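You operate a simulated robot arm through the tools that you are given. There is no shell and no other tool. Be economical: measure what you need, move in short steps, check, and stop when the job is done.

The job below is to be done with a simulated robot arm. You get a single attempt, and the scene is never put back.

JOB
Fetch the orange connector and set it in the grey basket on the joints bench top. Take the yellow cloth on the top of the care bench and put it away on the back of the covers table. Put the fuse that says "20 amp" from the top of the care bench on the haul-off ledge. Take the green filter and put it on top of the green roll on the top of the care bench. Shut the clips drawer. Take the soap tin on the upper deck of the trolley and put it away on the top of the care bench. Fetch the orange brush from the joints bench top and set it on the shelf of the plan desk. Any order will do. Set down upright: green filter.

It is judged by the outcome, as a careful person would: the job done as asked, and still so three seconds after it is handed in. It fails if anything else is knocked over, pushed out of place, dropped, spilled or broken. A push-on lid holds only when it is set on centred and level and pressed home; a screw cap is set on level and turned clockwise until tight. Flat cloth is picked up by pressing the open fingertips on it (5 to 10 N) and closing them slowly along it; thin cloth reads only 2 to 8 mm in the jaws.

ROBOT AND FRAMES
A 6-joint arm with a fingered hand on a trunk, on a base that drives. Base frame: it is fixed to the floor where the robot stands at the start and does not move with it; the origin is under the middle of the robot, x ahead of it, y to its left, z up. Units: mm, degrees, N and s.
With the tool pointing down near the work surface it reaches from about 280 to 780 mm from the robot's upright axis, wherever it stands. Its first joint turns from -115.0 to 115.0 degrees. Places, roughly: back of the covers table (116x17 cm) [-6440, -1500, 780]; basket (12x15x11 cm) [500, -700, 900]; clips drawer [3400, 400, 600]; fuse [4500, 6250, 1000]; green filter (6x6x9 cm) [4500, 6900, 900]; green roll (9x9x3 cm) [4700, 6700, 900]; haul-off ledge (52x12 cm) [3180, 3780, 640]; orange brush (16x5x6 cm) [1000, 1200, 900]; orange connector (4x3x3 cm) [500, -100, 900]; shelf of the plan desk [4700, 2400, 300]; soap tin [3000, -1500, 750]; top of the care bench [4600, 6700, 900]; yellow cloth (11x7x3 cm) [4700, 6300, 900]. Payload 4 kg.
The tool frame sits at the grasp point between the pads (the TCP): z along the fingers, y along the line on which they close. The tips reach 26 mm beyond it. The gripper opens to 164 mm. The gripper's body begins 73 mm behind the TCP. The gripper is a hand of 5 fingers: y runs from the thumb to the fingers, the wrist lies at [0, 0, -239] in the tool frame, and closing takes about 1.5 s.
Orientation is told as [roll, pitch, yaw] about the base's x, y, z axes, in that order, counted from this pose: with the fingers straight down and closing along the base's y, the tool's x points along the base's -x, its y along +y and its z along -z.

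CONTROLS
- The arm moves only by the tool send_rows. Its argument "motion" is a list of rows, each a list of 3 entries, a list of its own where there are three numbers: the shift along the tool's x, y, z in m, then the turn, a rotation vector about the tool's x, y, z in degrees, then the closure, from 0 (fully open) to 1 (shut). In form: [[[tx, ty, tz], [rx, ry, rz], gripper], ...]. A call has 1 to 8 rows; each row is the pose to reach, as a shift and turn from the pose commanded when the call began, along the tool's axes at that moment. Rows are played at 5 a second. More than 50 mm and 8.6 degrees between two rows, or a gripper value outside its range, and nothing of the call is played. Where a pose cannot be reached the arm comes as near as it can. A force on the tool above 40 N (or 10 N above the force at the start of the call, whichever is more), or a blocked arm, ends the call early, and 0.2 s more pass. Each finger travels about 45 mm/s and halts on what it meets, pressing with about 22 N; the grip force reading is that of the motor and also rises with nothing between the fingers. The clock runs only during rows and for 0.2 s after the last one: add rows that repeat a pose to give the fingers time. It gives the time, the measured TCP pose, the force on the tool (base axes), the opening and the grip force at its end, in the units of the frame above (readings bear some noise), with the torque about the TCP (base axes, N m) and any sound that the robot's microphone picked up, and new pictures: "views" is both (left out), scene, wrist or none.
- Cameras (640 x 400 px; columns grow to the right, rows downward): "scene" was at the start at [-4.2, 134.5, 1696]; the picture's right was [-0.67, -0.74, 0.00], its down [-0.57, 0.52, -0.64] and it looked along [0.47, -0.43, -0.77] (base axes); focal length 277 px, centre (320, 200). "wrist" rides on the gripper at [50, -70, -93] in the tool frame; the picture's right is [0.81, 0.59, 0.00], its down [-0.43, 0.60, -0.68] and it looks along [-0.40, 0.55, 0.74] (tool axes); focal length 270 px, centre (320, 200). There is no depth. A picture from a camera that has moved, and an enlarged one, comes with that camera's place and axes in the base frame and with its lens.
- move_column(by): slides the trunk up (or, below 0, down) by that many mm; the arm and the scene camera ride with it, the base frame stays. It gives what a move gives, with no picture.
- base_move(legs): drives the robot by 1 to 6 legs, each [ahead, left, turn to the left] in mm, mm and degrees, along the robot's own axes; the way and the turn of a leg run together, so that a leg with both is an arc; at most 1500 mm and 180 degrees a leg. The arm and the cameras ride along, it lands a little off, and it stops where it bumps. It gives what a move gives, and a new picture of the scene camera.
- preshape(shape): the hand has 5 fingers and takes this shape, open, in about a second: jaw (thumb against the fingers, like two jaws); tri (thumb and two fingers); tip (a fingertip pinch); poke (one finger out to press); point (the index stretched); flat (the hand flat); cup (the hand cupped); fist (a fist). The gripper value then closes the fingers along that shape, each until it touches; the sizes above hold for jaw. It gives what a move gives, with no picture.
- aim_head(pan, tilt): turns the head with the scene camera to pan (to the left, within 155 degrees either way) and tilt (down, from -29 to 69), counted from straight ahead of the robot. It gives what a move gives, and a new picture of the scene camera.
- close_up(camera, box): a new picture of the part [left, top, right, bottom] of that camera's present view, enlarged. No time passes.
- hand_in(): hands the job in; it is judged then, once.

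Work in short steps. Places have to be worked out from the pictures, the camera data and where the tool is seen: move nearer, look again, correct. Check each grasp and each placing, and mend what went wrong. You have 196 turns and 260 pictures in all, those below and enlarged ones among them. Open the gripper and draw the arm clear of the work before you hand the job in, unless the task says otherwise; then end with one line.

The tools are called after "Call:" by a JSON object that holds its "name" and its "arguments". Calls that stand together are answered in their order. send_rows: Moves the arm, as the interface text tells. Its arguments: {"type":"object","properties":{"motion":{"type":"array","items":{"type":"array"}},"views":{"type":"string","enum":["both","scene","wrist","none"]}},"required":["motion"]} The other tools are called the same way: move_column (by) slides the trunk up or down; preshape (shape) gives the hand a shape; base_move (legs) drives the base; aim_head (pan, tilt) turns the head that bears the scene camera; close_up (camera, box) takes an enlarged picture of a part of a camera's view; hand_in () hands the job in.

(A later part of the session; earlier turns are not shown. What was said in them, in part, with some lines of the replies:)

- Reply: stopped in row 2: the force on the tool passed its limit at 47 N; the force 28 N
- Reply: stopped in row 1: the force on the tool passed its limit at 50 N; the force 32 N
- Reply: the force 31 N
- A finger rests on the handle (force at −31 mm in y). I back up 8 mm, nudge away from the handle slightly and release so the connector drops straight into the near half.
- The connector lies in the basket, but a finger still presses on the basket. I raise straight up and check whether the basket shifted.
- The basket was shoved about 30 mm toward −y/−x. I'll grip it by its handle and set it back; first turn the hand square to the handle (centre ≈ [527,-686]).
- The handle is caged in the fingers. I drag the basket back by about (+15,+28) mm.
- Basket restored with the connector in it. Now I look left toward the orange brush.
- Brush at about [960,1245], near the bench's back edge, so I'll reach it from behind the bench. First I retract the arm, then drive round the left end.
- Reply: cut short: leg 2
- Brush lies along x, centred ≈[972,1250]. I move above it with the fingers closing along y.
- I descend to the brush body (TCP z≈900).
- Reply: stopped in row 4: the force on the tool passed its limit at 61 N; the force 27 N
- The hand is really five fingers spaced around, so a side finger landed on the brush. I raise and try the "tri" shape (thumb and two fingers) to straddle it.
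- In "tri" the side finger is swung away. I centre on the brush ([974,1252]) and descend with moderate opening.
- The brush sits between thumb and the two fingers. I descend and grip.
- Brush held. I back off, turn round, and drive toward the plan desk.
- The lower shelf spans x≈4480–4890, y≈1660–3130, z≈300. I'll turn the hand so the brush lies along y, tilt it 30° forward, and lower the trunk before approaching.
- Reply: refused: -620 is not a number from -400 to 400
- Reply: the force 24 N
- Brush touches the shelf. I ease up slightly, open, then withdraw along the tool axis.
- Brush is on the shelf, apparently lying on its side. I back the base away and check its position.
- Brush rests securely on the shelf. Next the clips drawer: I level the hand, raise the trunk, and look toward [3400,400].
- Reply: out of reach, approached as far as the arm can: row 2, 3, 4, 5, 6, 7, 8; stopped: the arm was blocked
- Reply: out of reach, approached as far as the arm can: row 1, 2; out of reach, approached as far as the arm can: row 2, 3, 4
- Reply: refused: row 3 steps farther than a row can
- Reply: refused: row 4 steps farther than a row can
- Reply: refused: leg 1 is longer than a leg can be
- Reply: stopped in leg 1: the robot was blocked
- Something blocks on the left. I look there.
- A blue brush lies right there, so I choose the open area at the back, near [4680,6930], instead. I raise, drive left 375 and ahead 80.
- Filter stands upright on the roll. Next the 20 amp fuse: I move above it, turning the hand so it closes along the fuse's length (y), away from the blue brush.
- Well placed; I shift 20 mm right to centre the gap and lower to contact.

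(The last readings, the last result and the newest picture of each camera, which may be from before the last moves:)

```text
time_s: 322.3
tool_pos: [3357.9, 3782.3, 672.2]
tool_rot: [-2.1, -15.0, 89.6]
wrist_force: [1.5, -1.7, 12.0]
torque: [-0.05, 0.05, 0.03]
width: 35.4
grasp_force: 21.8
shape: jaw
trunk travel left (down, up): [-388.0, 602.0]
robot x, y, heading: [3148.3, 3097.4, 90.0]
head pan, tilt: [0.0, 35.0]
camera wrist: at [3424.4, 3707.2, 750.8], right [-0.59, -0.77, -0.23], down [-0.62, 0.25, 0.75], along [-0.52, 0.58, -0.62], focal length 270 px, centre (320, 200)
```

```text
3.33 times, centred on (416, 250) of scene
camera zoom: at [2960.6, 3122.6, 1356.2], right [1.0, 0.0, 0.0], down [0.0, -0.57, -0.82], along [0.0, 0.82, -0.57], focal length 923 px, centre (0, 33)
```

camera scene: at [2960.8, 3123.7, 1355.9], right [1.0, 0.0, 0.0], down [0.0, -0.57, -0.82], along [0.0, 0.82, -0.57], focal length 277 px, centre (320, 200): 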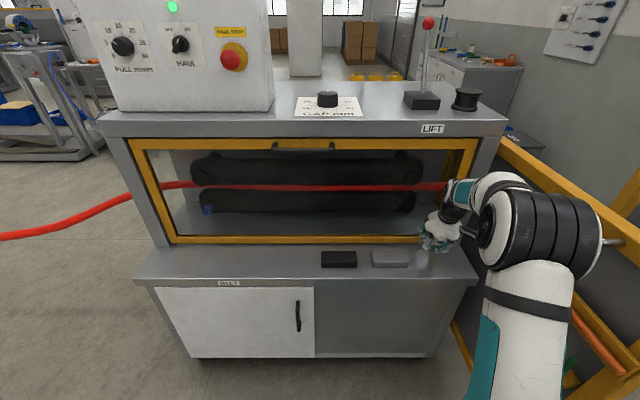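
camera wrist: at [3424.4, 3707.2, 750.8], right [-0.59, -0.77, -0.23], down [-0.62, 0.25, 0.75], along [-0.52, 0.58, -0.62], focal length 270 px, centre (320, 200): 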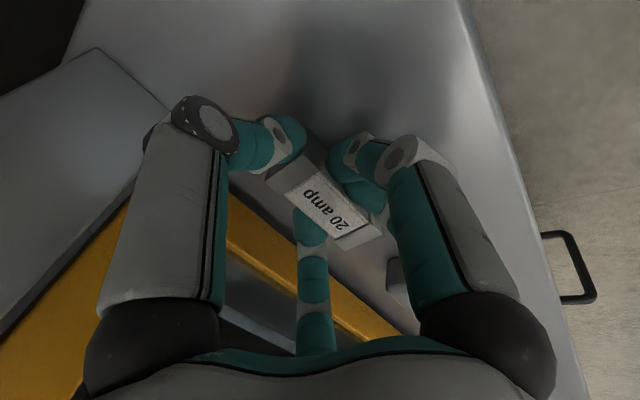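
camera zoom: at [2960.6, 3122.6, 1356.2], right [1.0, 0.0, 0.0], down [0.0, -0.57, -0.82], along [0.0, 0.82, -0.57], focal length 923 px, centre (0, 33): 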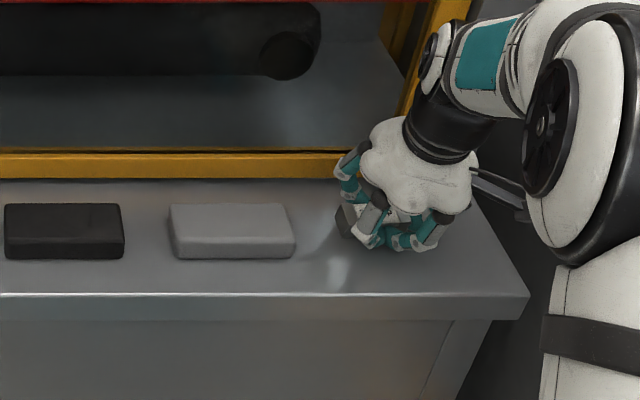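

Contact at 12 N. I open modestly and withdraw upward.

Call:
{"name": "send_rows", "arguments": {"motion": [[[0, 0, -0.001], [0, 0, 0], 0.7], [[0, 0, -0.002], [0, 0, 0], 0.6], [[0, 0, -0.004], [0, 0, 0], 0.55], [[0, 0, -0.008], [0, 0, 0], 0.5], [[0, 0, -0.03], [0, 0, 0], 0.5], [[0, 0, -0.06], [0, 0, 0], 0.5], [[0, 0, -0.1], [0, 0, 0], 0.5]], "views": "wrist"}}

Call:
{"name": "close_up", "arguments": {"camera": "scene", "box": [320, 190, 512, 310]}}

```text
time_s: 323.9
tool_pos: [3354.3, 3755.8, 767.5]
tool_rot: [-1.9, -14.9, 89.6]
wrist_force: [-0.2, -0.6, -0.3]
torque: [-0.04, 0.01, 0.03]
width: 81.4
grasp_force: 0.0
shape: jaw
trunk travel left (down, up): [-388.0, 602.0]
robot x, y, heading: [3146.7, 3092.2, 90.1]
head pan, tilt: [0.0, 35.0]
camera wrist: at [3419.5, 3681.3, 845.8], right [-0.59, -0.77, -0.23], down [-0.61, 0.25, 0.75], along [-0.52, 0.58, -0.62], focal length 270 px, centre (320, 200)
```

wrist: 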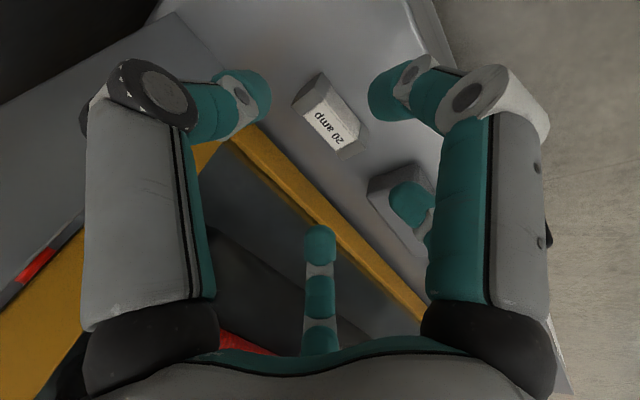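

```text
3.33 times, centred on (416, 250) of scene
camera zoom: at [2960.8, 3123.7, 1355.9], right [1.0, 0.0, 0.0], down [0.0, -0.57, -0.82], along [0.0, 0.82, -0.57], focal length 923 px, centre (0, 33)
```

zoom: 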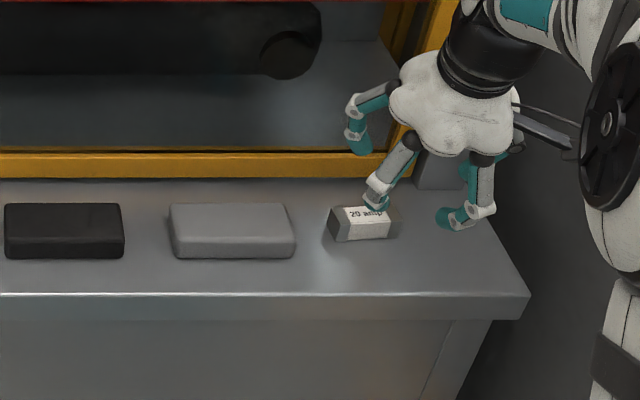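

Fuse lies flat on the ledge with its label up. Now the cloth: I retract, back out, and drive back to the care bench.

Call:
{"name": "send_rows", "arguments": {"motion": [[[0.04, 0, -0.011], [0, 0, 0], 0.4], [[0.08, 0, -0.022], [0, 0, 0], 0.4], [[0.12, 0, -0.033], [0, 5, 0], 0.4], [[0.16, 0, -0.044], [0, 10, 0], 0.4], [[0.19, 0, -0.052], [0, 15, 0], 0.4]], "views": "none"}}

Call:
{"name": "base_move", "arguments": {"legs": [[-500, 0, 0], [0, -800, 0]]}}

Call:
{"name": "move_column", "arguments": {"by": 390}}

```text
time_s: 325.1
tool_pos: [3351.3, 3557.1, 764.3]
tool_rot: [-1.7, 0.2, 89.0]
wrist_force: [0.4, 0.7, -0.6]
torque: [0.02, 0.0, 0.03]
width: 98.0
grasp_force: 0.0
shape: jaw
trunk travel left (down, up): [-388.0, 602.0]
robot x, y, heading: [3150.0, 3093.3, 89.6]
head pan, tilt: [0.0, 35.0]
```

```text
time_s: 331.9
tool_pos: [4155.5, 3068.4, 764.3]
tool_rot: [-1.8, 0.1, 89.5]
wrist_force: [0.6, 0.5, -0.2]
torque: [-0.01, -0.01, 0.03]
width: 98.0
grasp_force: 0.0
shape: jaw
trunk travel left (down, up): [-388.0, 602.0]
robot x, y, heading: [3951.6, 2605.5, 90.1]
head pan, tilt: [0.0, 35.0]
camera scene: at [3766.9, 2631.3, 1355.9], right [1.0, 0.0, 0.0], down [0.0, -0.57, -0.82], along [0.0, 0.82, -0.57], focal length 277 px, centre (320, 200)
```

scene: 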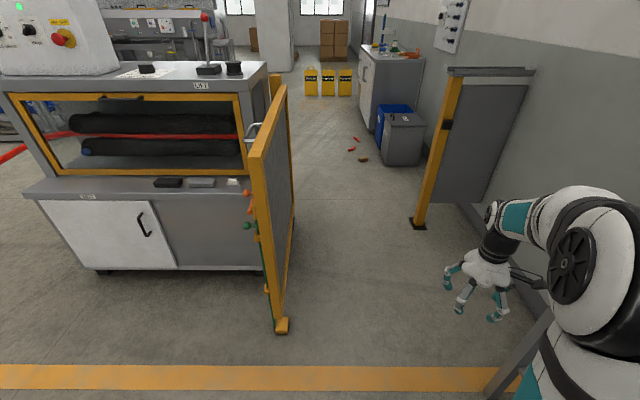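

```text
time_s: 335.6
tool_pos: [4154.8, 3069.2, 1154.8]
tool_rot: [-1.6, 0.2, 89.5]
wrist_force: [-1.4, 0.0, -0.7]
torque: [-0.02, -0.01, 0.0]
width: 97.8
grasp_force: 0.0
shape: jaw
trunk travel left (down, up): [-778.0, 212.0]
robot x, y, heading: [3956.2, 2601.5, 90.2]
head pan, tilt: [0.0, 35.0]
```

Call:
{"name": "base_move", "arguments": {"legs": [[1500, 0, 0], [780, 0, 0], [0, 240, 0], [1450, 0, 0], [0, 0, -90], [240, 0, 0]]}}

Call:
{"name": "aim_head", "arguments": {"pan": 0, "tilt": 45}}

```text
time_s: 360.3
tool_pos: [4337.9, 6145.2, 1155.1]
tool_rot: [-1.6, 0.0, 1.5]
wrist_force: [-0.3, 0.8, -0.4]
torque: [-0.01, 0.04, -0.04]
width: 98.0
grasp_force: 0.0
shape: jaw
trunk travel left (down, up): [-778.0, 212.0]
robot x, y, heading: [3863.2, 6328.9, 2.4]
head pan, tilt: [0.0, 35.0]
camera scene: at [3886.2, 6516.9, 1745.9], right [0.04, -1.0, 0.0], down [-0.57, -0.02, -0.82], along [0.82, 0.03, -0.57], focal length 277 px, centre (320, 200)
```

scene: 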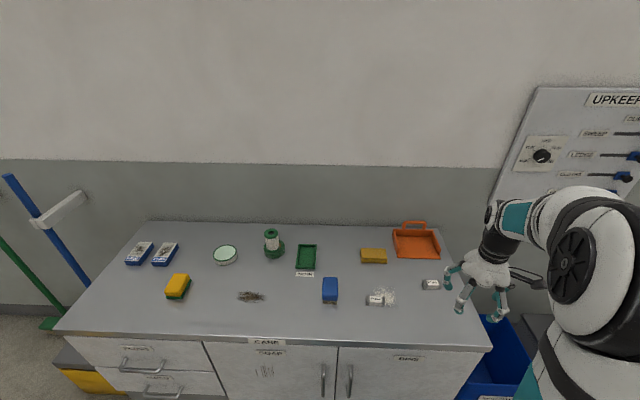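

```text
time_s: 361.0
tool_pos: [4335.8, 6145.0, 1155.7]
tool_rot: [-1.7, 0.0, 1.5]
wrist_force: [0.6, -0.5, 0.7]
torque: [-0.02, 0.04, -0.01]
width: 97.8
grasp_force: 0.0
shape: jaw
trunk travel left (down, up): [-778.0, 212.0]
robot x, y, heading: [3866.2, 6330.1, 2.5]
head pan, tilt: [0.0, 45.0]
camera scene: at [3878.0, 6516.6, 1731.2], right [0.04, -1.0, 0.0], down [-0.71, -0.03, -0.71], along [0.71, 0.03, -0.71], focal length 277 px, centre (320, 200)
```

scene: 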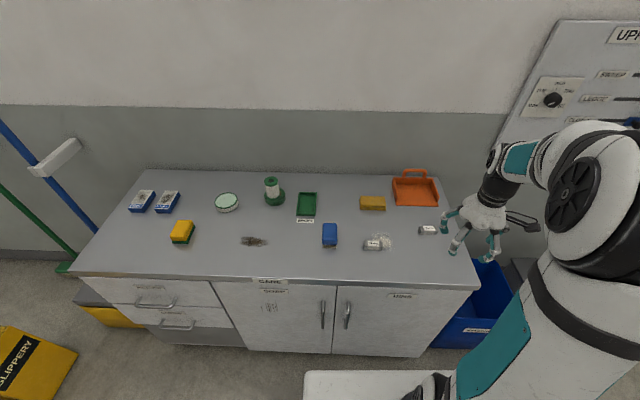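

Call:
{"name": "close_up", "arguments": {"camera": "scene", "box": [340, 175, 404, 215]}}

Call:
{"name": "close_up", "arguments": {"camera": "scene", "box": [100, 150, 340, 300]}}

```text
10.00 times, centred on (372, 195) of scene
camera zoom: at [3878.0, 6516.6, 1731.2], right [0.04, -1.0, 0.0], down [-0.71, -0.03, -0.71], along [0.71, 0.03, -0.71], focal length 2770 px, centre (-200, 250)
```

zoom: 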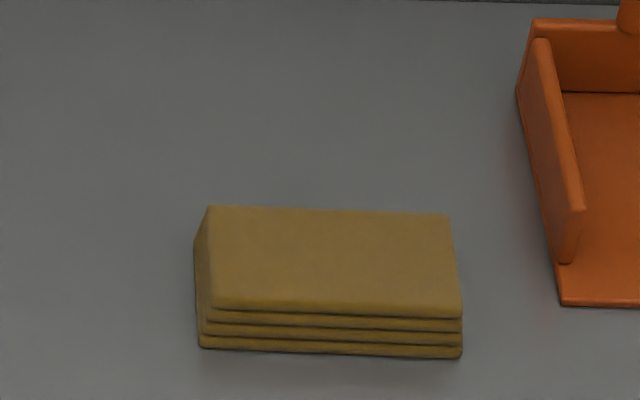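

```text
2.67 times, centred on (220, 225) of scene
camera zoom: at [3878.0, 6516.6, 1731.2], right [0.04, -1.0, 0.0], down [-0.71, -0.03, -0.71], along [0.71, 0.03, -0.71], focal length 739 px, centre (587, 133)
```

zoom: 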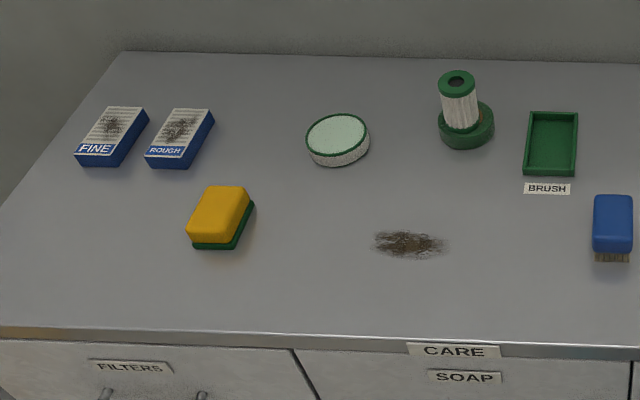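

Everything on the bench is fine. Cloth is a folded block, x 4677–4745, y 6275–6385. I drive closer and move above it with the thumb toward me (yaw −90).

Call:
{"name": "base_move", "arguments": {"legs": [[95, 0, -2.4]]}}

Call:
{"name": "send_rows", "arguments": {"motion": [[[-0.034, 0.022, 0], [0, 0, 8], 0], [[-0.068, 0.045, 0], [0, 0, 16], 0], [[-0.102, 0.067, 0], [0, 0, 24], 0], [[-0.136, 0.09, 0], [0, 0, 32], 0], [[-0.17, 0.112, 0], [0, 0, 40], 0], [[-0.204, 0.135, 0], [0, 0, 48], 0], [[-0.238, 0.158, 0], [0, 0, 56], 0], [[-0.272, 0.18, 0], [0, 0, 64], 0]], "views": "none"}}

Call:
{"name": "send_rows", "arguments": {"motion": [[[0, 0, 0], [0, 0, 8], 0], [[0, 0, 0.03], [0, 0, 16], 0], [[0, 0, 0.06], [0, 0, 24], 0]], "views": "both"}}

```text
time_s: 362.1
tool_pos: [4423.4, 6126.6, 1154.5]
tool_rot: [-1.7, 0.2, -0.8]
wrist_force: [-0.1, -0.3, -0.1]
torque: [-0.01, 0.03, 0.01]
width: 97.6
grasp_force: 0.0
shape: jaw
trunk travel left (down, up): [-778.0, 212.0]
robot x, y, heading: [3960.3, 6330.9, -0.5]
head pan, tilt: [0.0, 45.0]
camera scene: at [3981.7, 6517.5, 1731.1], right [0.0, -1.0, 0.0], down [-0.71, 0.0, -0.71], along [0.71, 0.0, -0.71], focal length 277 px, centre (320, 200)
```

scene: 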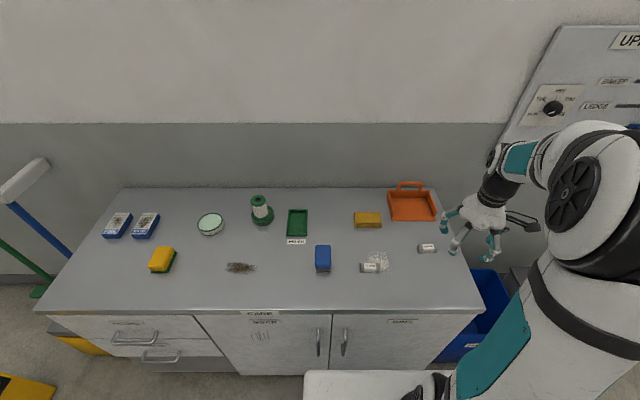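

```text
time_s: 363.9
tool_pos: [4699.8, 6302.2, 1146.6]
tool_rot: [-0.9, -1.6, -64.9]
wrist_force: [-0.7, 0.0, -0.2]
torque: [-0.02, 0.01, 0.01]
width: 163.9
grasp_force: 0.1
shape: jaw
trunk travel left (down, up): [-778.0, 212.0]
robot x, y, heading: [3960.2, 6329.0, -0.1]
head pan, tilt: [0.0, 45.0]
```

```text
time_s: 364.7
tool_pos: [4696.6, 6299.4, 1085.9]
tool_rot: [-0.2, -1.7, -89.1]
wrist_force: [0.6, -0.6, 0.8]
torque: [0.01, 0.02, -0.01]
width: 163.8
grasp_force: 0.2
shape: jaw
trunk travel left (down, up): [-778.0, 212.0]
robot x, y, heading: [3958.2, 6331.1, -0.2]
head pan, tilt: [0.0, 45.0]
camera scene: at [3980.6, 6517.5, 1731.1], right [0.0, -1.0, 0.0], down [-0.71, 0.0, -0.71], along [0.71, 0.0, -0.71], focal length 277 px, centre (320, 200)
camera wrist: at [4626.9, 6350.7, 1178.7], right [0.57, 0.82, -0.03], down [0.6, -0.4, 0.69], along [0.55, -0.41, -0.73], focal length 270 px, centre (320, 200)
```

scene: 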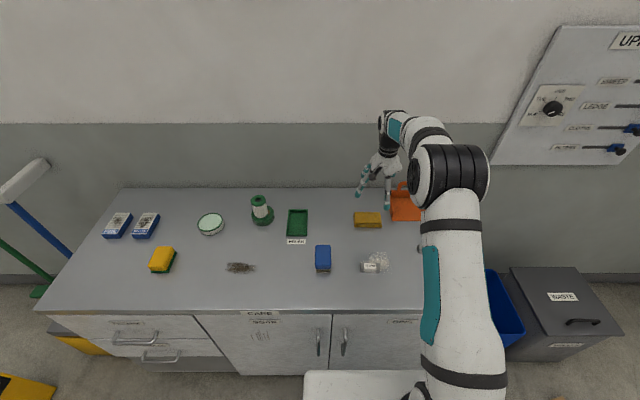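
wrist: 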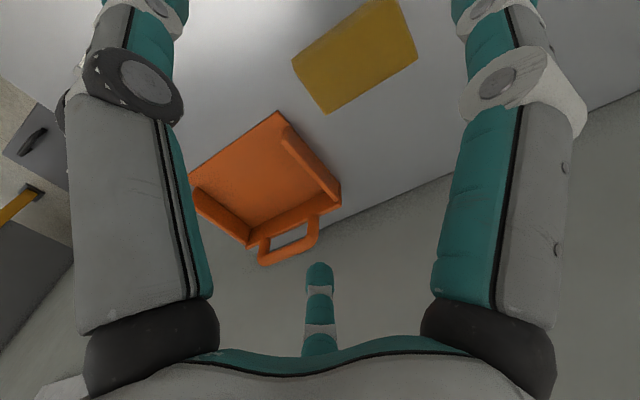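

Cloth centre ≈[4705,6330]. I centre and descend partway with fingers wide open.

Call:
{"name": "send_rows", "arguments": {"motion": [[[0.031, 0.007, 0.02], [0, 0, 0], 0], [[0.031, 0.007, 0.065], [0, 0, 0], 0], [[0.031, 0.007, 0.11], [0, 0, 0], 0]], "views": "wrist"}}

```text
time_s: 365.5
tool_pos: [4703.7, 6329.1, 977.5]
tool_rot: [-0.2, -1.7, -88.9]
wrist_force: [-0.1, 0.4, 0.0]
torque: [0.0, -0.02, 0.05]
width: 164.0
grasp_force: 0.0
shape: jaw
trunk travel left (down, up): [-778.0, 212.0]
robot x, y, heading: [3959.8, 6332.4, -0.3]
head pan, tilt: [0.0, 45.0]
camera wrist: at [4633.2, 6379.8, 1069.2], right [0.57, 0.82, -0.03], down [0.6, -0.4, 0.69], along [0.55, -0.41, -0.72], focal length 270 px, centre (320, 200)
```

wrist: 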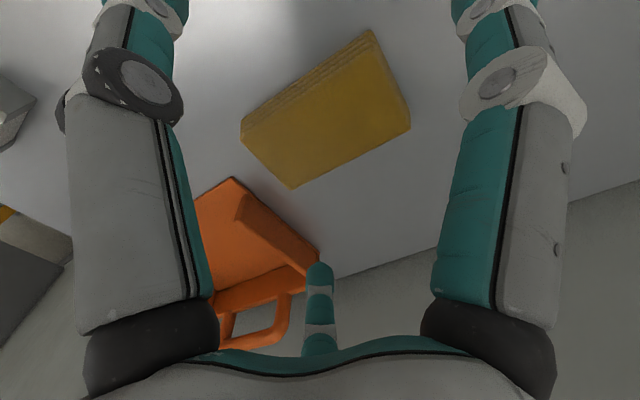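

Centred. I descend to ~9 mm above the bench with fingers open, then close slowly.

Call:
{"name": "send_rows", "arguments": {"motion": [[[0, 0, 0.03], [0, 0, 0], 0], [[0, 0, 0.055], [0, 0, 0], 0], [[0, 0, 0.066], [0, 0, 0], 0]], "views": "wrist"}}

```text
time_s: 366.3
tool_pos: [4702.4, 6327.1, 911.9]
tool_rot: [0.0, -1.8, -88.8]
wrist_force: [0.5, 0.0, 0.3]
torque: [-0.01, -0.03, 0.0]
width: 163.5
grasp_force: 0.0
shape: jaw
trunk travel left (down, up): [-778.0, 212.0]
robot x, y, heading: [3959.7, 6330.1, -0.1]
head pan, tilt: [0.0, 45.0]
camera wrist: at [4632.4, 6377.6, 1003.6], right [0.57, 0.82, -0.03], down [0.6, -0.4, 0.69], along [0.55, -0.41, -0.72], focal length 270 px, centre (320, 200)
```

wrist: 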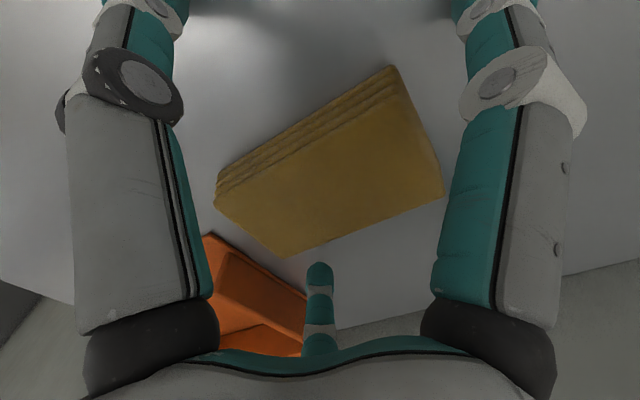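

Call:
{"name": "send_rows", "arguments": {"motion": [[[0, 0, 0], [0, 0, 0], 0.15], [[0, 0, 0], [0, 0, 0], 0.3], [[0, 0, 0], [0, 0, 0], 0.45], [[0, 0, 0], [0, 0, 0], 0.6], [[0, 0, 0], [0, 0, 0], 0.8], [[0, 0, 0], [0, 0, 0], 1], [[0, 0, 0], [0, 0, 0], 1], [[0, 0, 0], [0, 0, 0], 1]], "views": "wrist"}}

```text
time_s: 368.1
tool_pos: [4702.5, 6325.6, 911.7]
tool_rot: [-0.2, -1.7, -88.9]
wrist_force: [0.2, -0.2, 0.5]
torque: [-0.03, 0.0, -0.02]
width: 73.2
grasp_force: 22.2
shape: jaw
trunk travel left (down, up): [-778.0, 212.0]
robot x, y, heading: [3956.9, 6329.3, -0.1]
head pan, tilt: [0.0, 45.0]
camera wrist: at [4632.1, 6377.6, 1003.8], right [0.57, 0.82, -0.03], down [0.6, -0.4, 0.69], along [0.55, -0.41, -0.72], focal length 270 px, centre (320, 200)
```

wrist: 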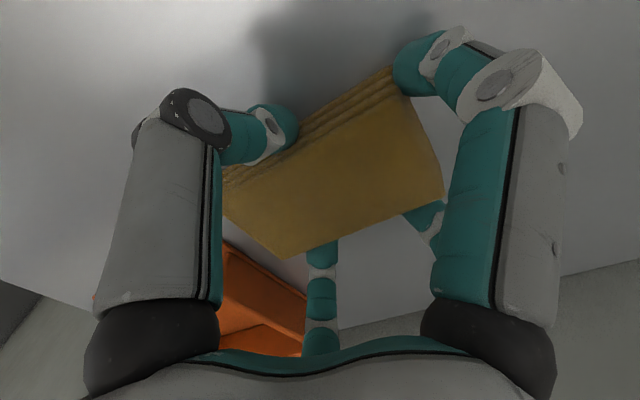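

Gripped at 73 mm across. I lift and check.

Call:
{"name": "send_rows", "arguments": {"motion": [[[0, 0, -0.02], [0, 0, 0], 1], [[0, 0, -0.06], [0, 0, 0], 1], [[0, 0, -0.1], [0, 0, 0], 1], [[0, 0, -0.14], [0, 0, 0], 1], [[0, 0, -0.18], [0, 0, 0], 1]], "views": "both"}}

```text
time_s: 369.3
tool_pos: [4700.3, 6334.1, 1093.6]
tool_rot: [-0.2, -1.6, -88.9]
wrist_force: [0.5, 0.4, -0.4]
torque: [-0.02, 0.0, -0.03]
width: 73.0
grasp_force: 21.9
shape: jaw
trunk travel left (down, up): [-778.0, 212.0]
robot x, y, heading: [3955.7, 6330.8, -0.4]
head pan, tilt: [0.0, 45.0]
camera scene: at [3979.2, 6517.6, 1731.1], right [0.0, -1.0, 0.0], down [-0.71, 0.0, -0.71], along [0.71, 0.0, -0.71], focal length 277 px, centre (320, 200)
camera wrist: at [4630.3, 6384.3, 1185.0], right [0.57, 0.82, -0.03], down [0.6, -0.4, 0.69], along [0.55, -0.41, -0.72], focal length 270 px, centre (320, 200)
```

scene: 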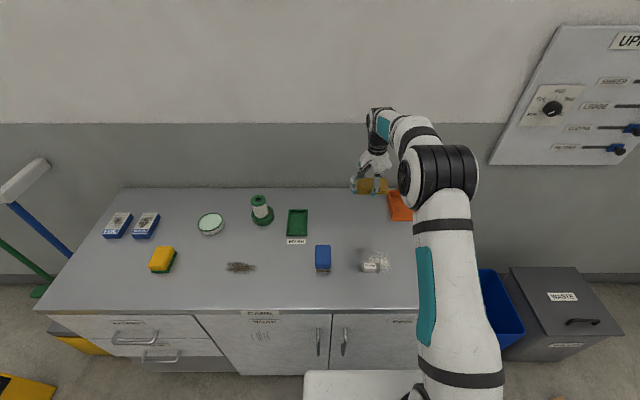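
wrist: 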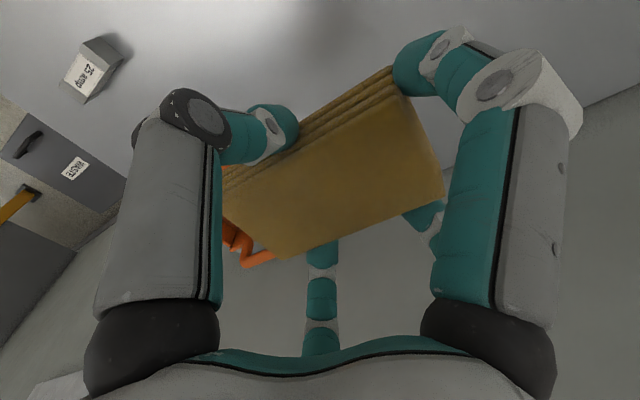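

Cloth held firmly. I retract the arm and drive back down the aisle toward the open floor, heading for the covers table.

Call:
{"name": "send_rows", "arguments": {"motion": [[[0, -0.045, -0.01], [0, 0, 0], 1], [[0, -0.09, -0.02], [0, 0, 0], 1], [[0, -0.135, -0.03], [0, 0, 0], 1], [[0, -0.18, -0.04], [0, 0, 0], 1], [[0, -0.225, -0.05], [0, 0, 0], 1], [[0, -0.26, -0.06], [0, 0, 0], 1]], "views": "none"}}

Call:
{"name": "base_move", "arguments": {"legs": [[-240, 0, 0], [0, 0, -90], [1450, 0, 0], [0, 240, 0], [1500, 0, 0], [780, 0, 0]]}}

```text
time_s: 370.7
tool_pos: [4438.4, 6327.7, 1153.5]
tool_rot: [-0.1, -1.7, -88.9]
wrist_force: [-0.4, -0.1, -0.5]
torque: [-0.01, -0.02, -0.02]
width: 72.8
grasp_force: 22.3
shape: jaw
trunk travel left (down, up): [-778.0, 212.0]
robot x, y, heading: [3955.3, 6330.6, 0.0]
head pan, tilt: [0.0, 45.0]
```

```text
time_s: 387.8
tool_pos: [3803.5, 3838.6, 1153.8]
tool_rot: [-0.2, -1.7, 172.2]
wrist_force: [0.4, -0.7, -0.6]
torque: [0.02, -0.04, -0.02]
width: 72.9
grasp_force: 21.7
shape: jaw
trunk travel left (down, up): [-778.0, 212.0]
robot x, y, heading: [3880.2, 4315.7, -98.9]
head pan, tilt: [0.0, 45.0]
stopped in leg 5: the robot was blocked; the commanded pose is now the measured one
camera scene: at [4058.3, 4263.4, 1731.1], right [-0.99, 0.16, 0.0], down [0.11, 0.7, -0.71], along [-0.11, -0.7, -0.71], focal length 277 px, centre (320, 200)
```

scene: 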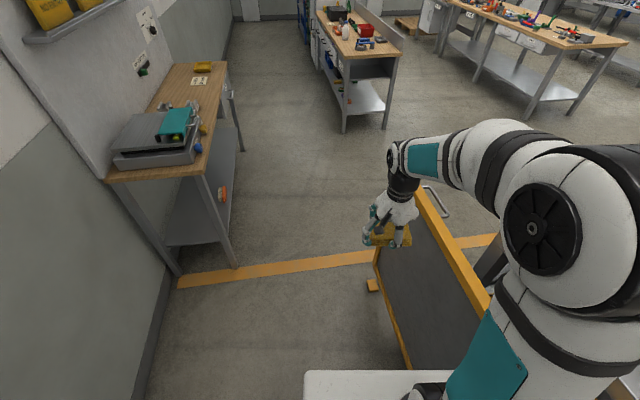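

The heading drifted and I touched the machine's side. I sidestep left, straighten up, and check the fuse on the ledge as I pass.

Call:
{"name": "base_move", "arguments": {"legs": [[0, 100, 0], [0, 0, 9], [1500, 0, 0], [220, 0, 0]]}}

Call:
{"name": "aim_head", "arguments": {"pan": -145, "tilt": 35}}

```text
time_s: 398.0
tool_pos: [4001.8, 2092.3, 1152.4]
tool_rot: [-0.2, -1.6, -177.8]
wrist_force: [-0.2, 0.2, -0.1]
torque: [0.03, -0.02, -0.02]
width: 72.7
grasp_force: 22.3
shape: jaw
trunk travel left (down, up): [-778.0, 212.0]
robot x, y, heading: [3994.6, 2573.0, -89.0]
head pan, tilt: [0.0, 45.0]
camera scene: at [4180.2, 2556.3, 1731.1], right [-1.0, -0.02, 0.0], down [-0.01, 0.71, -0.71], along [0.01, -0.71, -0.71], focal length 277 px, centre (320, 200)
```

scene: 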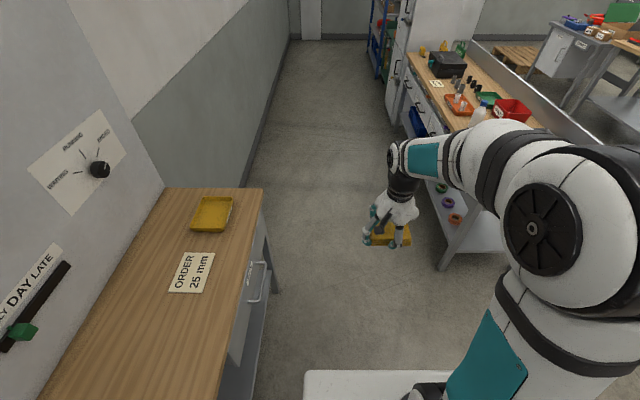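

```text
time_s: 400.3
tool_pos: [4001.8, 2094.0, 1153.2]
tool_rot: [-0.3, -1.7, -177.9]
wrist_force: [0.5, 0.2, 0.2]
torque: [-0.05, 0.01, -0.01]
width: 72.6
grasp_force: 22.5
shape: jaw
trunk travel left (down, up): [-778.0, 212.0]
robot x, y, heading: [3993.3, 2574.7, -89.1]
head pan, tilt: [-145.0, 35.0]
camera scene: at [4127.2, 2710.4, 1745.9], right [0.81, 0.59, 0.0], down [0.34, -0.46, -0.82], along [-0.48, 0.66, -0.57], focal length 277 px, centre (320, 200)
```

scene: 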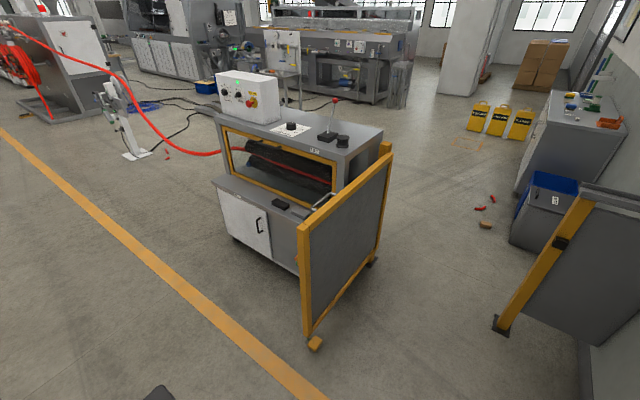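

Call:
{"name": "base_move", "arguments": {"legs": [[0, 0, -91], [1500, 0, 0]]}}

Call:
{"name": "aim_head", "arguments": {"pan": -130, "tilt": 30}}

```text
time_s: 411.4
tool_pos: [2035.7, 2522.9, 1153.4]
tool_rot: [-0.1, -1.6, 93.2]
wrist_force: [0.5, 0.0, -0.5]
torque: [-0.02, 0.0, 0.04]
width: 72.6
grasp_force: 21.8
shape: jaw
trunk travel left (down, up): [-778.0, 212.0]
robot x, y, heading: [2516.5, 2538.2, -177.9]
head pan, tilt: [-145.0, 35.0]
camera scene: at [2652.4, 2408.1, 1746.0], right [0.6, -0.8, 0.0], down [-0.46, -0.35, -0.82], along [0.65, 0.49, -0.57], focal length 277 px, centre (320, 200)
```

scene: 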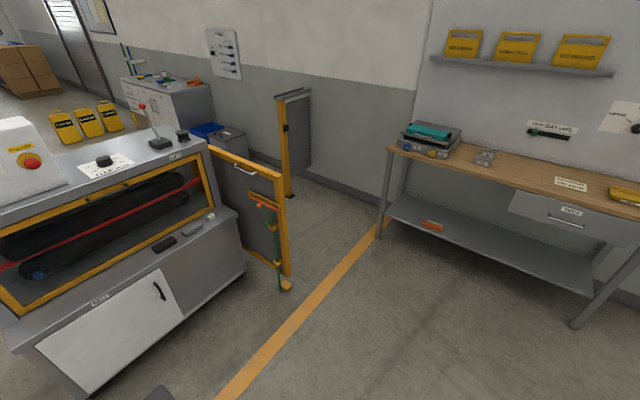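

```text
time_s: 412.2
tool_pos: [2034.4, 2522.3, 1154.0]
tool_rot: [-0.2, -1.8, 93.4]
wrist_force: [-0.5, -0.5, -0.2]
torque: [-0.01, -0.06, -0.04]
width: 72.5
grasp_force: 22.1
shape: jaw
trunk travel left (down, up): [-778.0, 212.0]
robot x, y, heading: [2514.1, 2539.0, -177.9]
head pan, tilt: [-130.0, 30.0]
camera scene: at [2638.1, 2426.3, 1753.7], right [0.79, -0.62, 0.0], down [-0.31, -0.39, -0.87], along [0.53, 0.68, -0.5], focal length 277 px, centre (320, 200)
```

scene: 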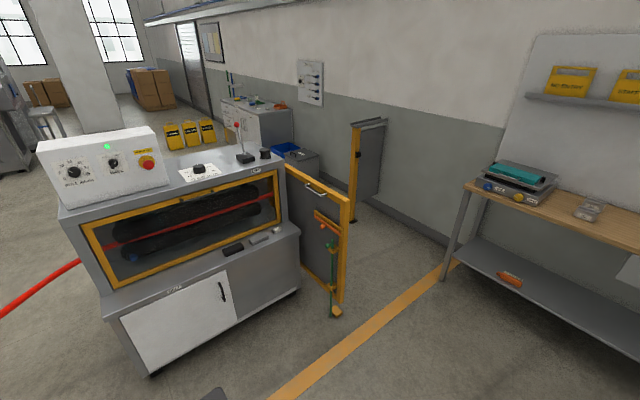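

Fuse and brush are still in place. I look ahead to the west.

Call:
{"name": "aim_head", "arguments": {"pan": 10, "tilt": 18}}

```text
time_s: 414.4
tool_pos: [2035.2, 2523.2, 1153.1]
tool_rot: [-0.2, -1.7, 93.2]
wrist_force: [0.1, 0.6, -0.8]
torque: [0.0, -0.02, -0.01]
width: 72.4
grasp_force: 22.5
shape: jaw
trunk travel left (down, up): [-778.0, 212.0]
robot x, y, heading: [2513.6, 2537.7, -178.0]
head pan, tilt: [10.0, 18.0]
camera scene: at [2491.2, 2335.6, 1773.0], right [-0.21, 0.98, 0.0], down [0.3, 0.06, -0.95], along [-0.93, -0.2, -0.31], focal length 277 px, centre (320, 200)
```

scene: 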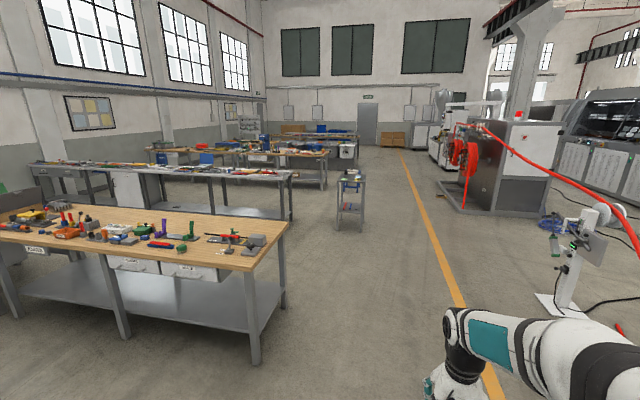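

The aisle along y≈2540 is clear. I drive west.

Call:
{"name": "base_move", "arguments": {"legs": [[0, 0, -2.5], [1500, 0, 0], [1500, 0, 0], [1500, 0, 0]]}}

```text
time_s: 436.3
tool_pos: [-2467.8, 2550.0, 1153.1]
tool_rot: [-0.2, -1.7, 91.3]
wrist_force: [-1.2, -0.5, -0.7]
torque: [0.0, 0.01, 0.02]
width: 72.5
grasp_force: 22.4
shape: jaw
trunk travel left (down, up): [-778.0, 212.0]
robot x, y, heading: [-1988.0, 2550.3, 180.2]
head pan, tilt: [10.0, 18.0]
camera scene: at [-2019.4, 2346.3, 1773.0], right [-0.17, 0.98, 0.0], down [0.3, 0.05, -0.95], along [-0.94, -0.16, -0.31], focal length 277 px, centre (320, 200)
```

scene: 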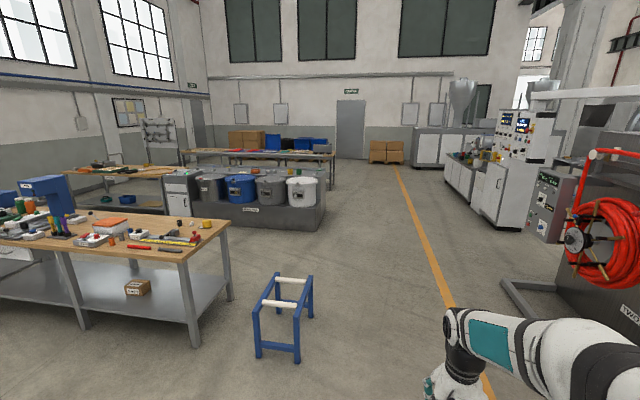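

Call:
{"name": "close_up", "arguments": {"camera": "scene", "box": [60, 100, 380, 300]}}

```text
2.00 times, centred on (220, 200) of scene
camera zoom: at [-2019.4, 2346.3, 1773.0], right [-0.17, 0.98, 0.0], down [0.3, 0.05, -0.95], along [-0.94, -0.16, -0.31], focal length 554 px, centre (520, 200)
```

zoom: 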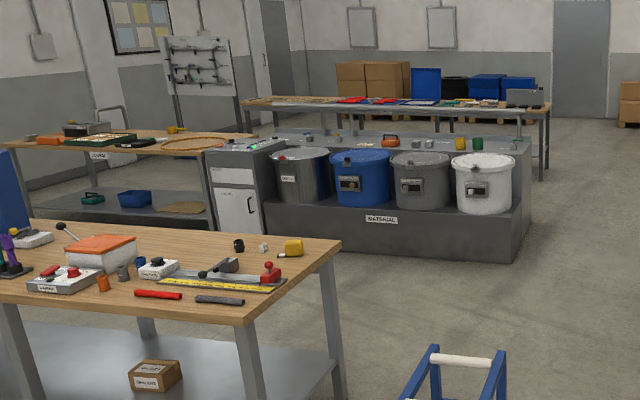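

The covers table seems to be the wooden one at x≈-5880…-6530, its back strip on the far (−x) side. I'll come at it from behind; first drive west 5.2 m.

Call:
{"name": "base_move", "arguments": {"legs": [[1500, 0, 0], [1500, 0, 0], [1500, 0, 0], [750, 0, 0]]}}

Call:
{"name": "aim_head", "arguments": {"pan": 80, "tilt": 22}}

```text
time_s: 461.3
tool_pos: [-7675.8, 2623.6, 1154.3]
tool_rot: [-0.2, -1.7, 89.5]
wrist_force: [-0.4, 0.3, -1.0]
torque: [0.02, -0.03, -0.01]
width: 72.4
grasp_force: 21.8
shape: jaw
trunk travel left (down, up): [-778.0, 212.0]
robot x, y, heading: [-7192.8, 2605.0, 177.9]
head pan, tilt: [10.0, 18.0]
camera scene: at [-7234.1, 2406.3, 1773.0], right [-0.14, 0.99, 0.0], down [0.31, 0.04, -0.95], along [-0.94, -0.14, -0.31], focal length 277 px, centre (320, 200)
```

scene: 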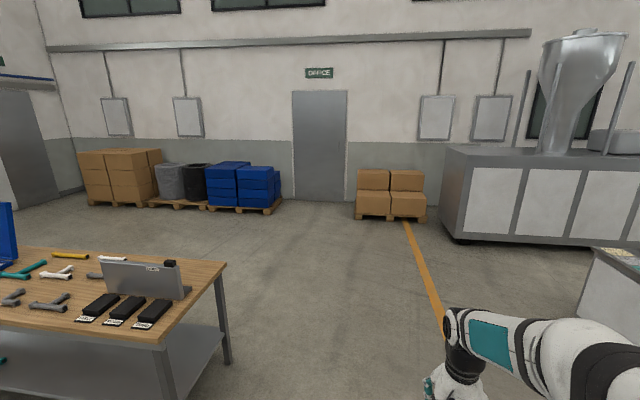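

```text
time_s: 462.7
tool_pos: [-7674.9, 2623.0, 1154.7]
tool_rot: [-0.3, -1.7, 89.5]
wrist_force: [-0.1, -0.3, -0.7]
torque: [0.0, 0.04, -0.02]
width: 72.6
grasp_force: 22.0
shape: jaw
trunk travel left (down, up): [-778.0, 212.0]
robot x, y, heading: [-7195.2, 2604.8, 178.2]
head pan, tilt: [80.0, 22.0]
camera scene: at [-7160.0, 2328.8, 1766.5], right [-0.98, 0.2, 0.0], down [0.08, 0.37, -0.93], along [-0.19, -0.91, -0.37], focal length 277 px, centre (320, 200)
```

scene: 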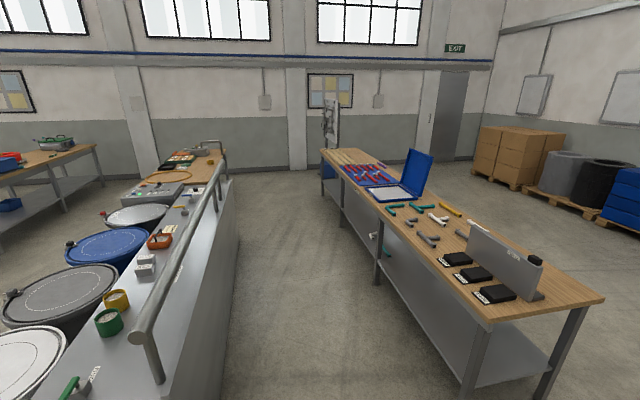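

Call:
{"name": "close_up", "arguments": {"camera": "scene", "box": [110, 125, 270, 225]}}

```text
4.00 times, centred on (190, 175) of scene
camera zoom: at [-7160.0, 2328.8, 1766.5], right [-0.98, 0.2, 0.0], down [0.08, 0.37, -0.93], along [-0.19, -0.91, -0.37], focal length 1108 px, centre (840, 300)
```

zoom: 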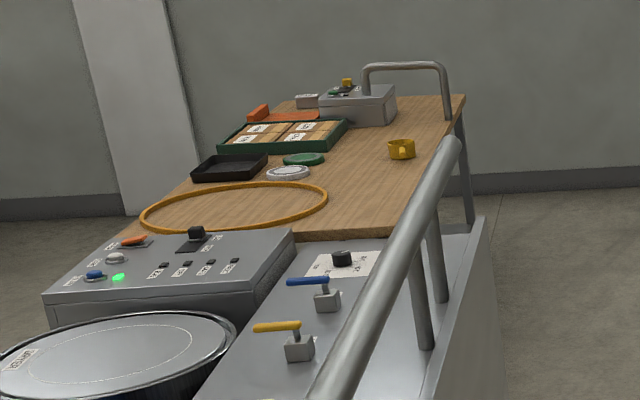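

The back strip (x≈-6440) is free around y≈-1350 (yellow cup at y≈-1800). I drive down the corridor behind it and turn to face it.

Call:
{"name": "base_move", "arguments": {"legs": [[120, 0, 0], [0, 0, 91.5], [1500, 0, 0], [1500, 0, 0]]}}

Call:
{"name": "aim_head", "arguments": {"pan": 20, "tilt": 30}}

```text
time_s: 481.8
tool_pos: [-7276.8, -844.0, 1152.2]
tool_rot: [-0.2, -1.7, -177.2]
wrist_force: [0.7, 0.0, -0.8]
torque: [0.0, 0.0, 0.0]
width: 72.6
grasp_force: 22.1
shape: jaw
trunk travel left (down, up): [-778.0, 212.0]
robot x, y, heading: [-7288.2, -363.9, -88.6]
head pan, tilt: [80.0, 22.0]
camera scene: at [-7012.6, -311.3, 1766.5], right [-0.15, -0.99, 0.0], down [-0.37, 0.06, -0.93], along [0.92, -0.14, -0.37], focal length 277 px, centre (320, 200)
```

scene: 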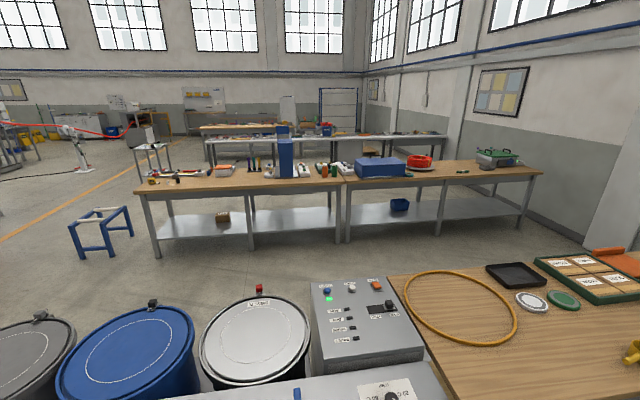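

```text
time_s: 483.1
tool_pos: [-7277.5, -843.9, 1154.8]
tool_rot: [-0.2, -1.7, -177.2]
wrist_force: [-0.3, 0.2, -0.3]
torque: [0.02, -0.03, -0.01]
width: 72.3
grasp_force: 22.3
shape: jaw
trunk travel left (down, up): [-778.0, 212.0]
robot x, y, heading: [-7288.3, -362.5, -88.5]
head pan, tilt: [20.0, 30.0]
camera scene: at [-7071.2, -381.3, 1753.7], right [-0.93, -0.37, 0.0], down [-0.18, 0.47, -0.87], along [0.32, -0.81, -0.5], focal length 277 px, centre (320, 200)
```

scene: 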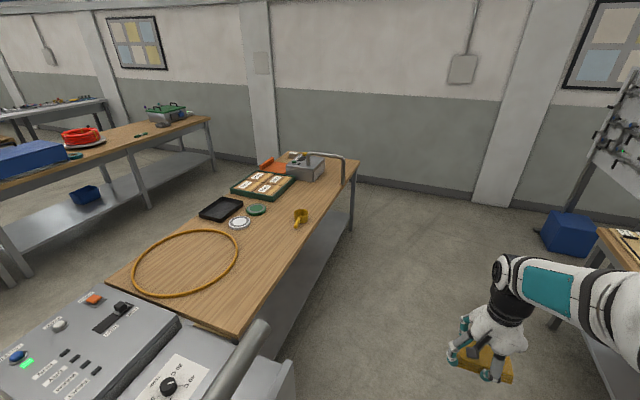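

Clear spot at [-6440,-1345]. I drive on to y≈-1345, turn to face the table, and approach.

Call:
{"name": "base_move", "arguments": {"legs": [[980, 0, 0], [0, 0, 88.5], [300, 0, 0]]}}

Call:
{"name": "aim_head", "arguments": {"pan": -5, "tilt": 45}}

```text
time_s: 493.6
tool_pos: [-6470.9, -1357.3, 1152.5]
tool_rot: [-0.2, -1.7, -88.9]
wrist_force: [0.2, 0.7, -0.2]
torque: [-0.02, 0.03, -0.01]
width: 72.1
grasp_force: 22.2
shape: jaw
trunk travel left (down, up): [-778.0, 212.0]
robot x, y, heading: [-6955.8, -1352.8, -0.2]
head pan, tilt: [20.0, 30.0]
camera scene: at [-6928.1, -1137.0, 1753.7], right [0.34, -0.94, 0.0], down [-0.47, -0.17, -0.87], along [0.81, 0.29, -0.5], focal length 277 px, centre (320, 200)
```

scene: 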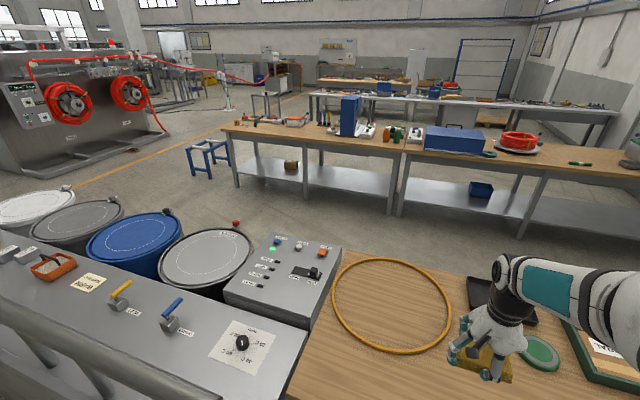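

```text
time_s: 494.5
tool_pos: [-6472.9, -1357.6, 1154.2]
tool_rot: [-0.2, -1.7, -89.0]
wrist_force: [-0.7, -0.7, 0.1]
torque: [-0.01, 0.0, 0.01]
width: 72.1
grasp_force: 22.0
shape: jaw
trunk travel left (down, up): [-778.0, 212.0]
robot x, y, heading: [-6953.7, -1350.6, -0.2]
head pan, tilt: [-5.0, 45.0]
camera scene: at [-6933.3, -1174.9, 1731.1], right [-0.09, -1.0, 0.0], down [-0.7, 0.06, -0.71], along [0.7, -0.06, -0.71], focal length 277 px, centre (320, 200)
```

scene: 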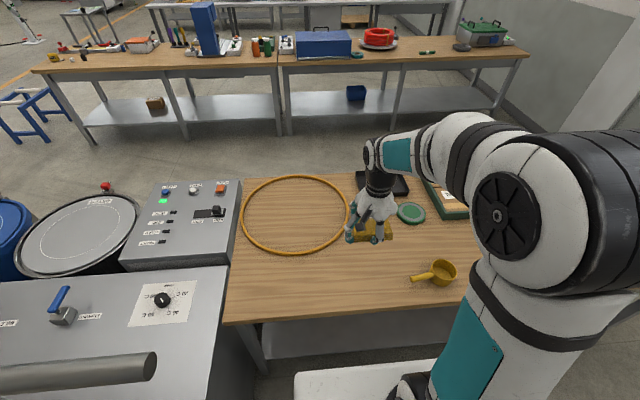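

Landing spot is clear. I lower the trunk 250 mm and move ahead to x≈-6440.

Call:
{"name": "move_column", "arguments": {"by": -250}}

Call:
{"name": "send_rows", "arguments": {"motion": [[[0, 0.03, 0.02], [0, 0, 0], 1], [[0, 0.03, 0.04], [0, 0, 0], 1]], "views": "both"}}

```text
time_s: 497.0
tool_pos: [-6472.7, -1357.9, 903.5]
tool_rot: [-0.2, -1.7, -89.0]
wrist_force: [0.4, 0.4, -0.1]
torque: [0.03, 0.03, -0.01]
width: 72.4
grasp_force: 22.3
shape: jaw
trunk travel left (down, up): [-528.0, 462.0]
robot x, y, heading: [-6954.9, -1355.8, -0.4]
head pan, tilt: [-5.0, 45.0]
```

```text
time_s: 497.6
tool_pos: [-6440.9, -1357.1, 864.4]
tool_rot: [-0.1, -1.7, -88.9]
wrist_force: [-0.1, 0.2, 0.1]
torque: [-0.04, 0.02, 0.03]
width: 72.0
grasp_force: 22.2
shape: jaw
trunk travel left (down, up): [-528.0, 462.0]
robot x, y, heading: [-6950.3, -1353.4, -0.6]
head pan, tilt: [-5.0, 45.0]
camera scene: at [-6933.1, -1175.0, 1481.1], right [-0.09, -1.0, 0.0], down [-0.7, 0.06, -0.71], along [0.7, -0.06, -0.71], focal length 277 px, centre (320, 200)
camera wrist: at [-6512.2, -1306.2, 954.9], right [0.57, 0.82, -0.03], down [0.6, -0.4, 0.69], along [0.55, -0.41, -0.72], focal length 270 px, centre (320, 200)
```

scene: 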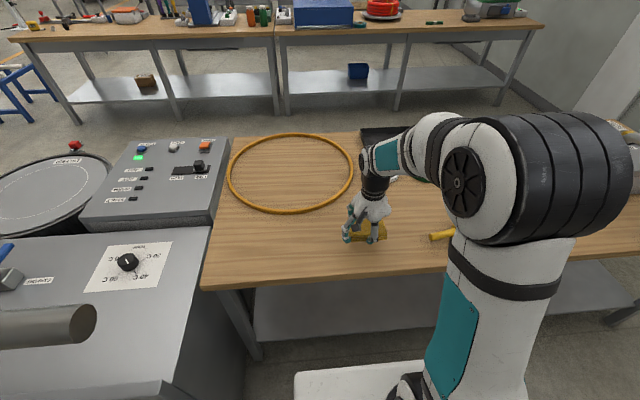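
wrist: 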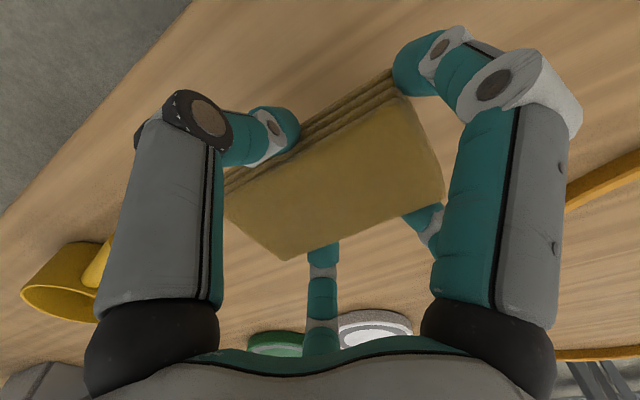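

I lower gently until contact.

Call:
{"name": "send_rows", "arguments": {"motion": [[[0, 0, 0.02], [0, 0, 0], 1], [[0, 0, 0.032], [0, 0, 0], 1], [[0, 0, 0.039], [0, 0, 0], 1], [[0, 0, 0.045], [0, 0, 0], 1], [[0, 0, 0.05], [0, 0, 0], 1], [[0, 0, 0.055], [0, 0, 0], 1], [[0, 0, 0.06], [0, 0, 0], 1]], "views": "wrist"}}

```text
time_s: 499.3
tool_pos: [-6441.2, -1359.5, 810.5]
tool_rot: [0.4, -1.7, -88.9]
wrist_force: [-8.0, 1.3, 26.1]
torque: [0.05, 0.55, 0.01]
width: 71.7
grasp_force: 21.5
shape: jaw
trunk travel left (down, up): [-528.0, 462.0]
robot x, y, heading: [-6953.3, -1355.7, -0.2]
head pan, tilt: [-5.0, 45.0]
stopped in row 7: the force on the tool passed its limit at 43 N (the readings are from after the stop); the commanded pose is now the measured one
camera wrist: at [-6512.9, -1308.1, 901.2], right [0.57, 0.82, -0.02], down [0.6, -0.4, 0.69], along [0.56, -0.41, -0.72], focal length 270 px, centre (320, 200)
```

wrist: 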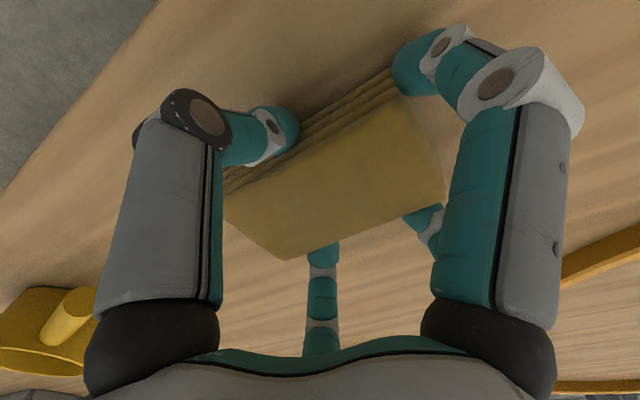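

On the table. I release and rise.

Call:
{"name": "send_rows", "arguments": {"motion": [[[0, 0, -0.003], [0, 0, 0], 0.5], [[0, 0, -0.003], [0, 0, 0], 0.35], [[0, 0, -0.003], [0, 0, 0], 0.2], [[0, 0, -0.005], [0, 0, 0], 0.15], [[0, 0, -0.03], [0, 0, 0], 0.15], [[0, 0, -0.07], [0, 0, 0], 0.15], [[0, 0, -0.11], [0, 0, 0], 0.15], [[0, 0, -0.16], [0, 0, 0], 0.15]], "views": "both"}}

```text
time_s: 501.1
tool_pos: [-6440.8, -1355.8, 968.6]
tool_rot: [0.3, -1.7, -89.0]
wrist_force: [-0.7, 0.0, 0.2]
torque: [0.03, -0.01, 0.02]
width: 139.2
grasp_force: 0.0
shape: jaw
trunk travel left (down, up): [-528.0, 462.0]
robot x, y, heading: [-6953.1, -1353.6, -0.3]
head pan, tilt: [-5.0, 45.0]
camera scene: at [-6933.8, -1175.0, 1481.0], right [-0.09, -1.0, 0.0], down [-0.7, 0.06, -0.71], along [0.7, -0.06, -0.71], focal length 277 px, centre (320, 200)
camera wrist: at [-6511.3, -1303.3, 1060.1], right [0.57, 0.82, -0.02], down [0.6, -0.4, 0.69], along [0.56, -0.41, -0.72], focal length 270 px, centre (320, 200)
```

scene: 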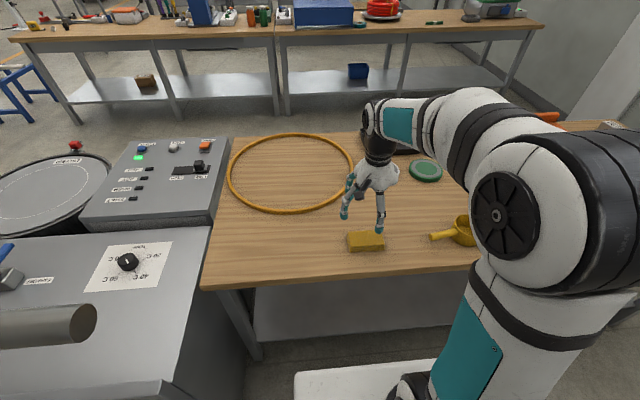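
wrist: 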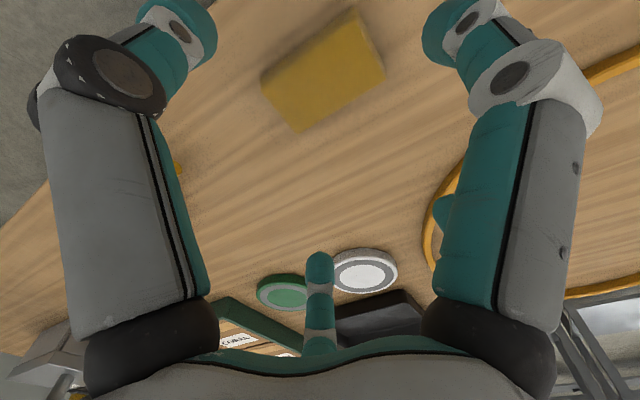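

The cloth lies on the back strip at about [-6440,-1356]. I back away with the open hand clear of the table.

Call:
{"name": "base_move", "arguments": {"legs": [[-350, 0, 0]]}}

```text
time_s: 503.3
tool_pos: [-6787.5, -1352.4, 969.1]
tool_rot: [0.2, -1.6, -88.7]
wrist_force: [0.2, -0.1, -0.3]
torque: [-0.04, -0.01, 0.02]
width: 139.3
grasp_force: 0.0
shape: jaw
trunk travel left (down, up): [-528.0, 462.0]
robot x, y, heading: [-7300.6, -1352.6, 0.2]
head pan, tilt: [-5.0, 45.0]
camera scene: at [-7281.2, -1174.6, 1481.1], right [-0.09, -1.0, 0.0], down [-0.7, 0.06, -0.71], along [0.7, -0.06, -0.71], focal length 277 px, centre (320, 200)
```

scene: 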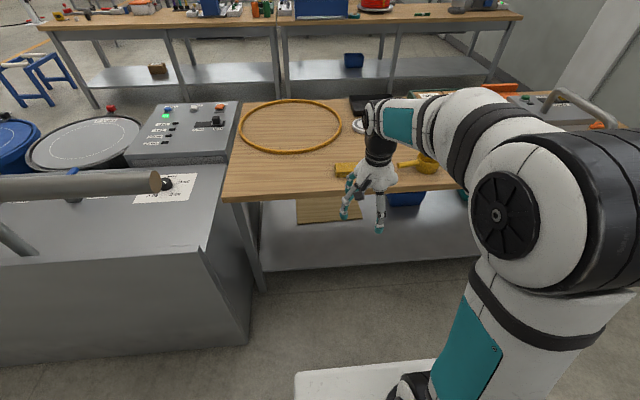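

All seven tasks are done, and the hand is open and clear. I hand the job in.

Call:
{"name": "hand_in", "arguments": {}}

```text
The job is handed in.
```

I finished all seven tasks and handed the job in. The basket was knocked about 30 mm while I placed the connector; I dragged it back to within a few millimetres of where it stood.
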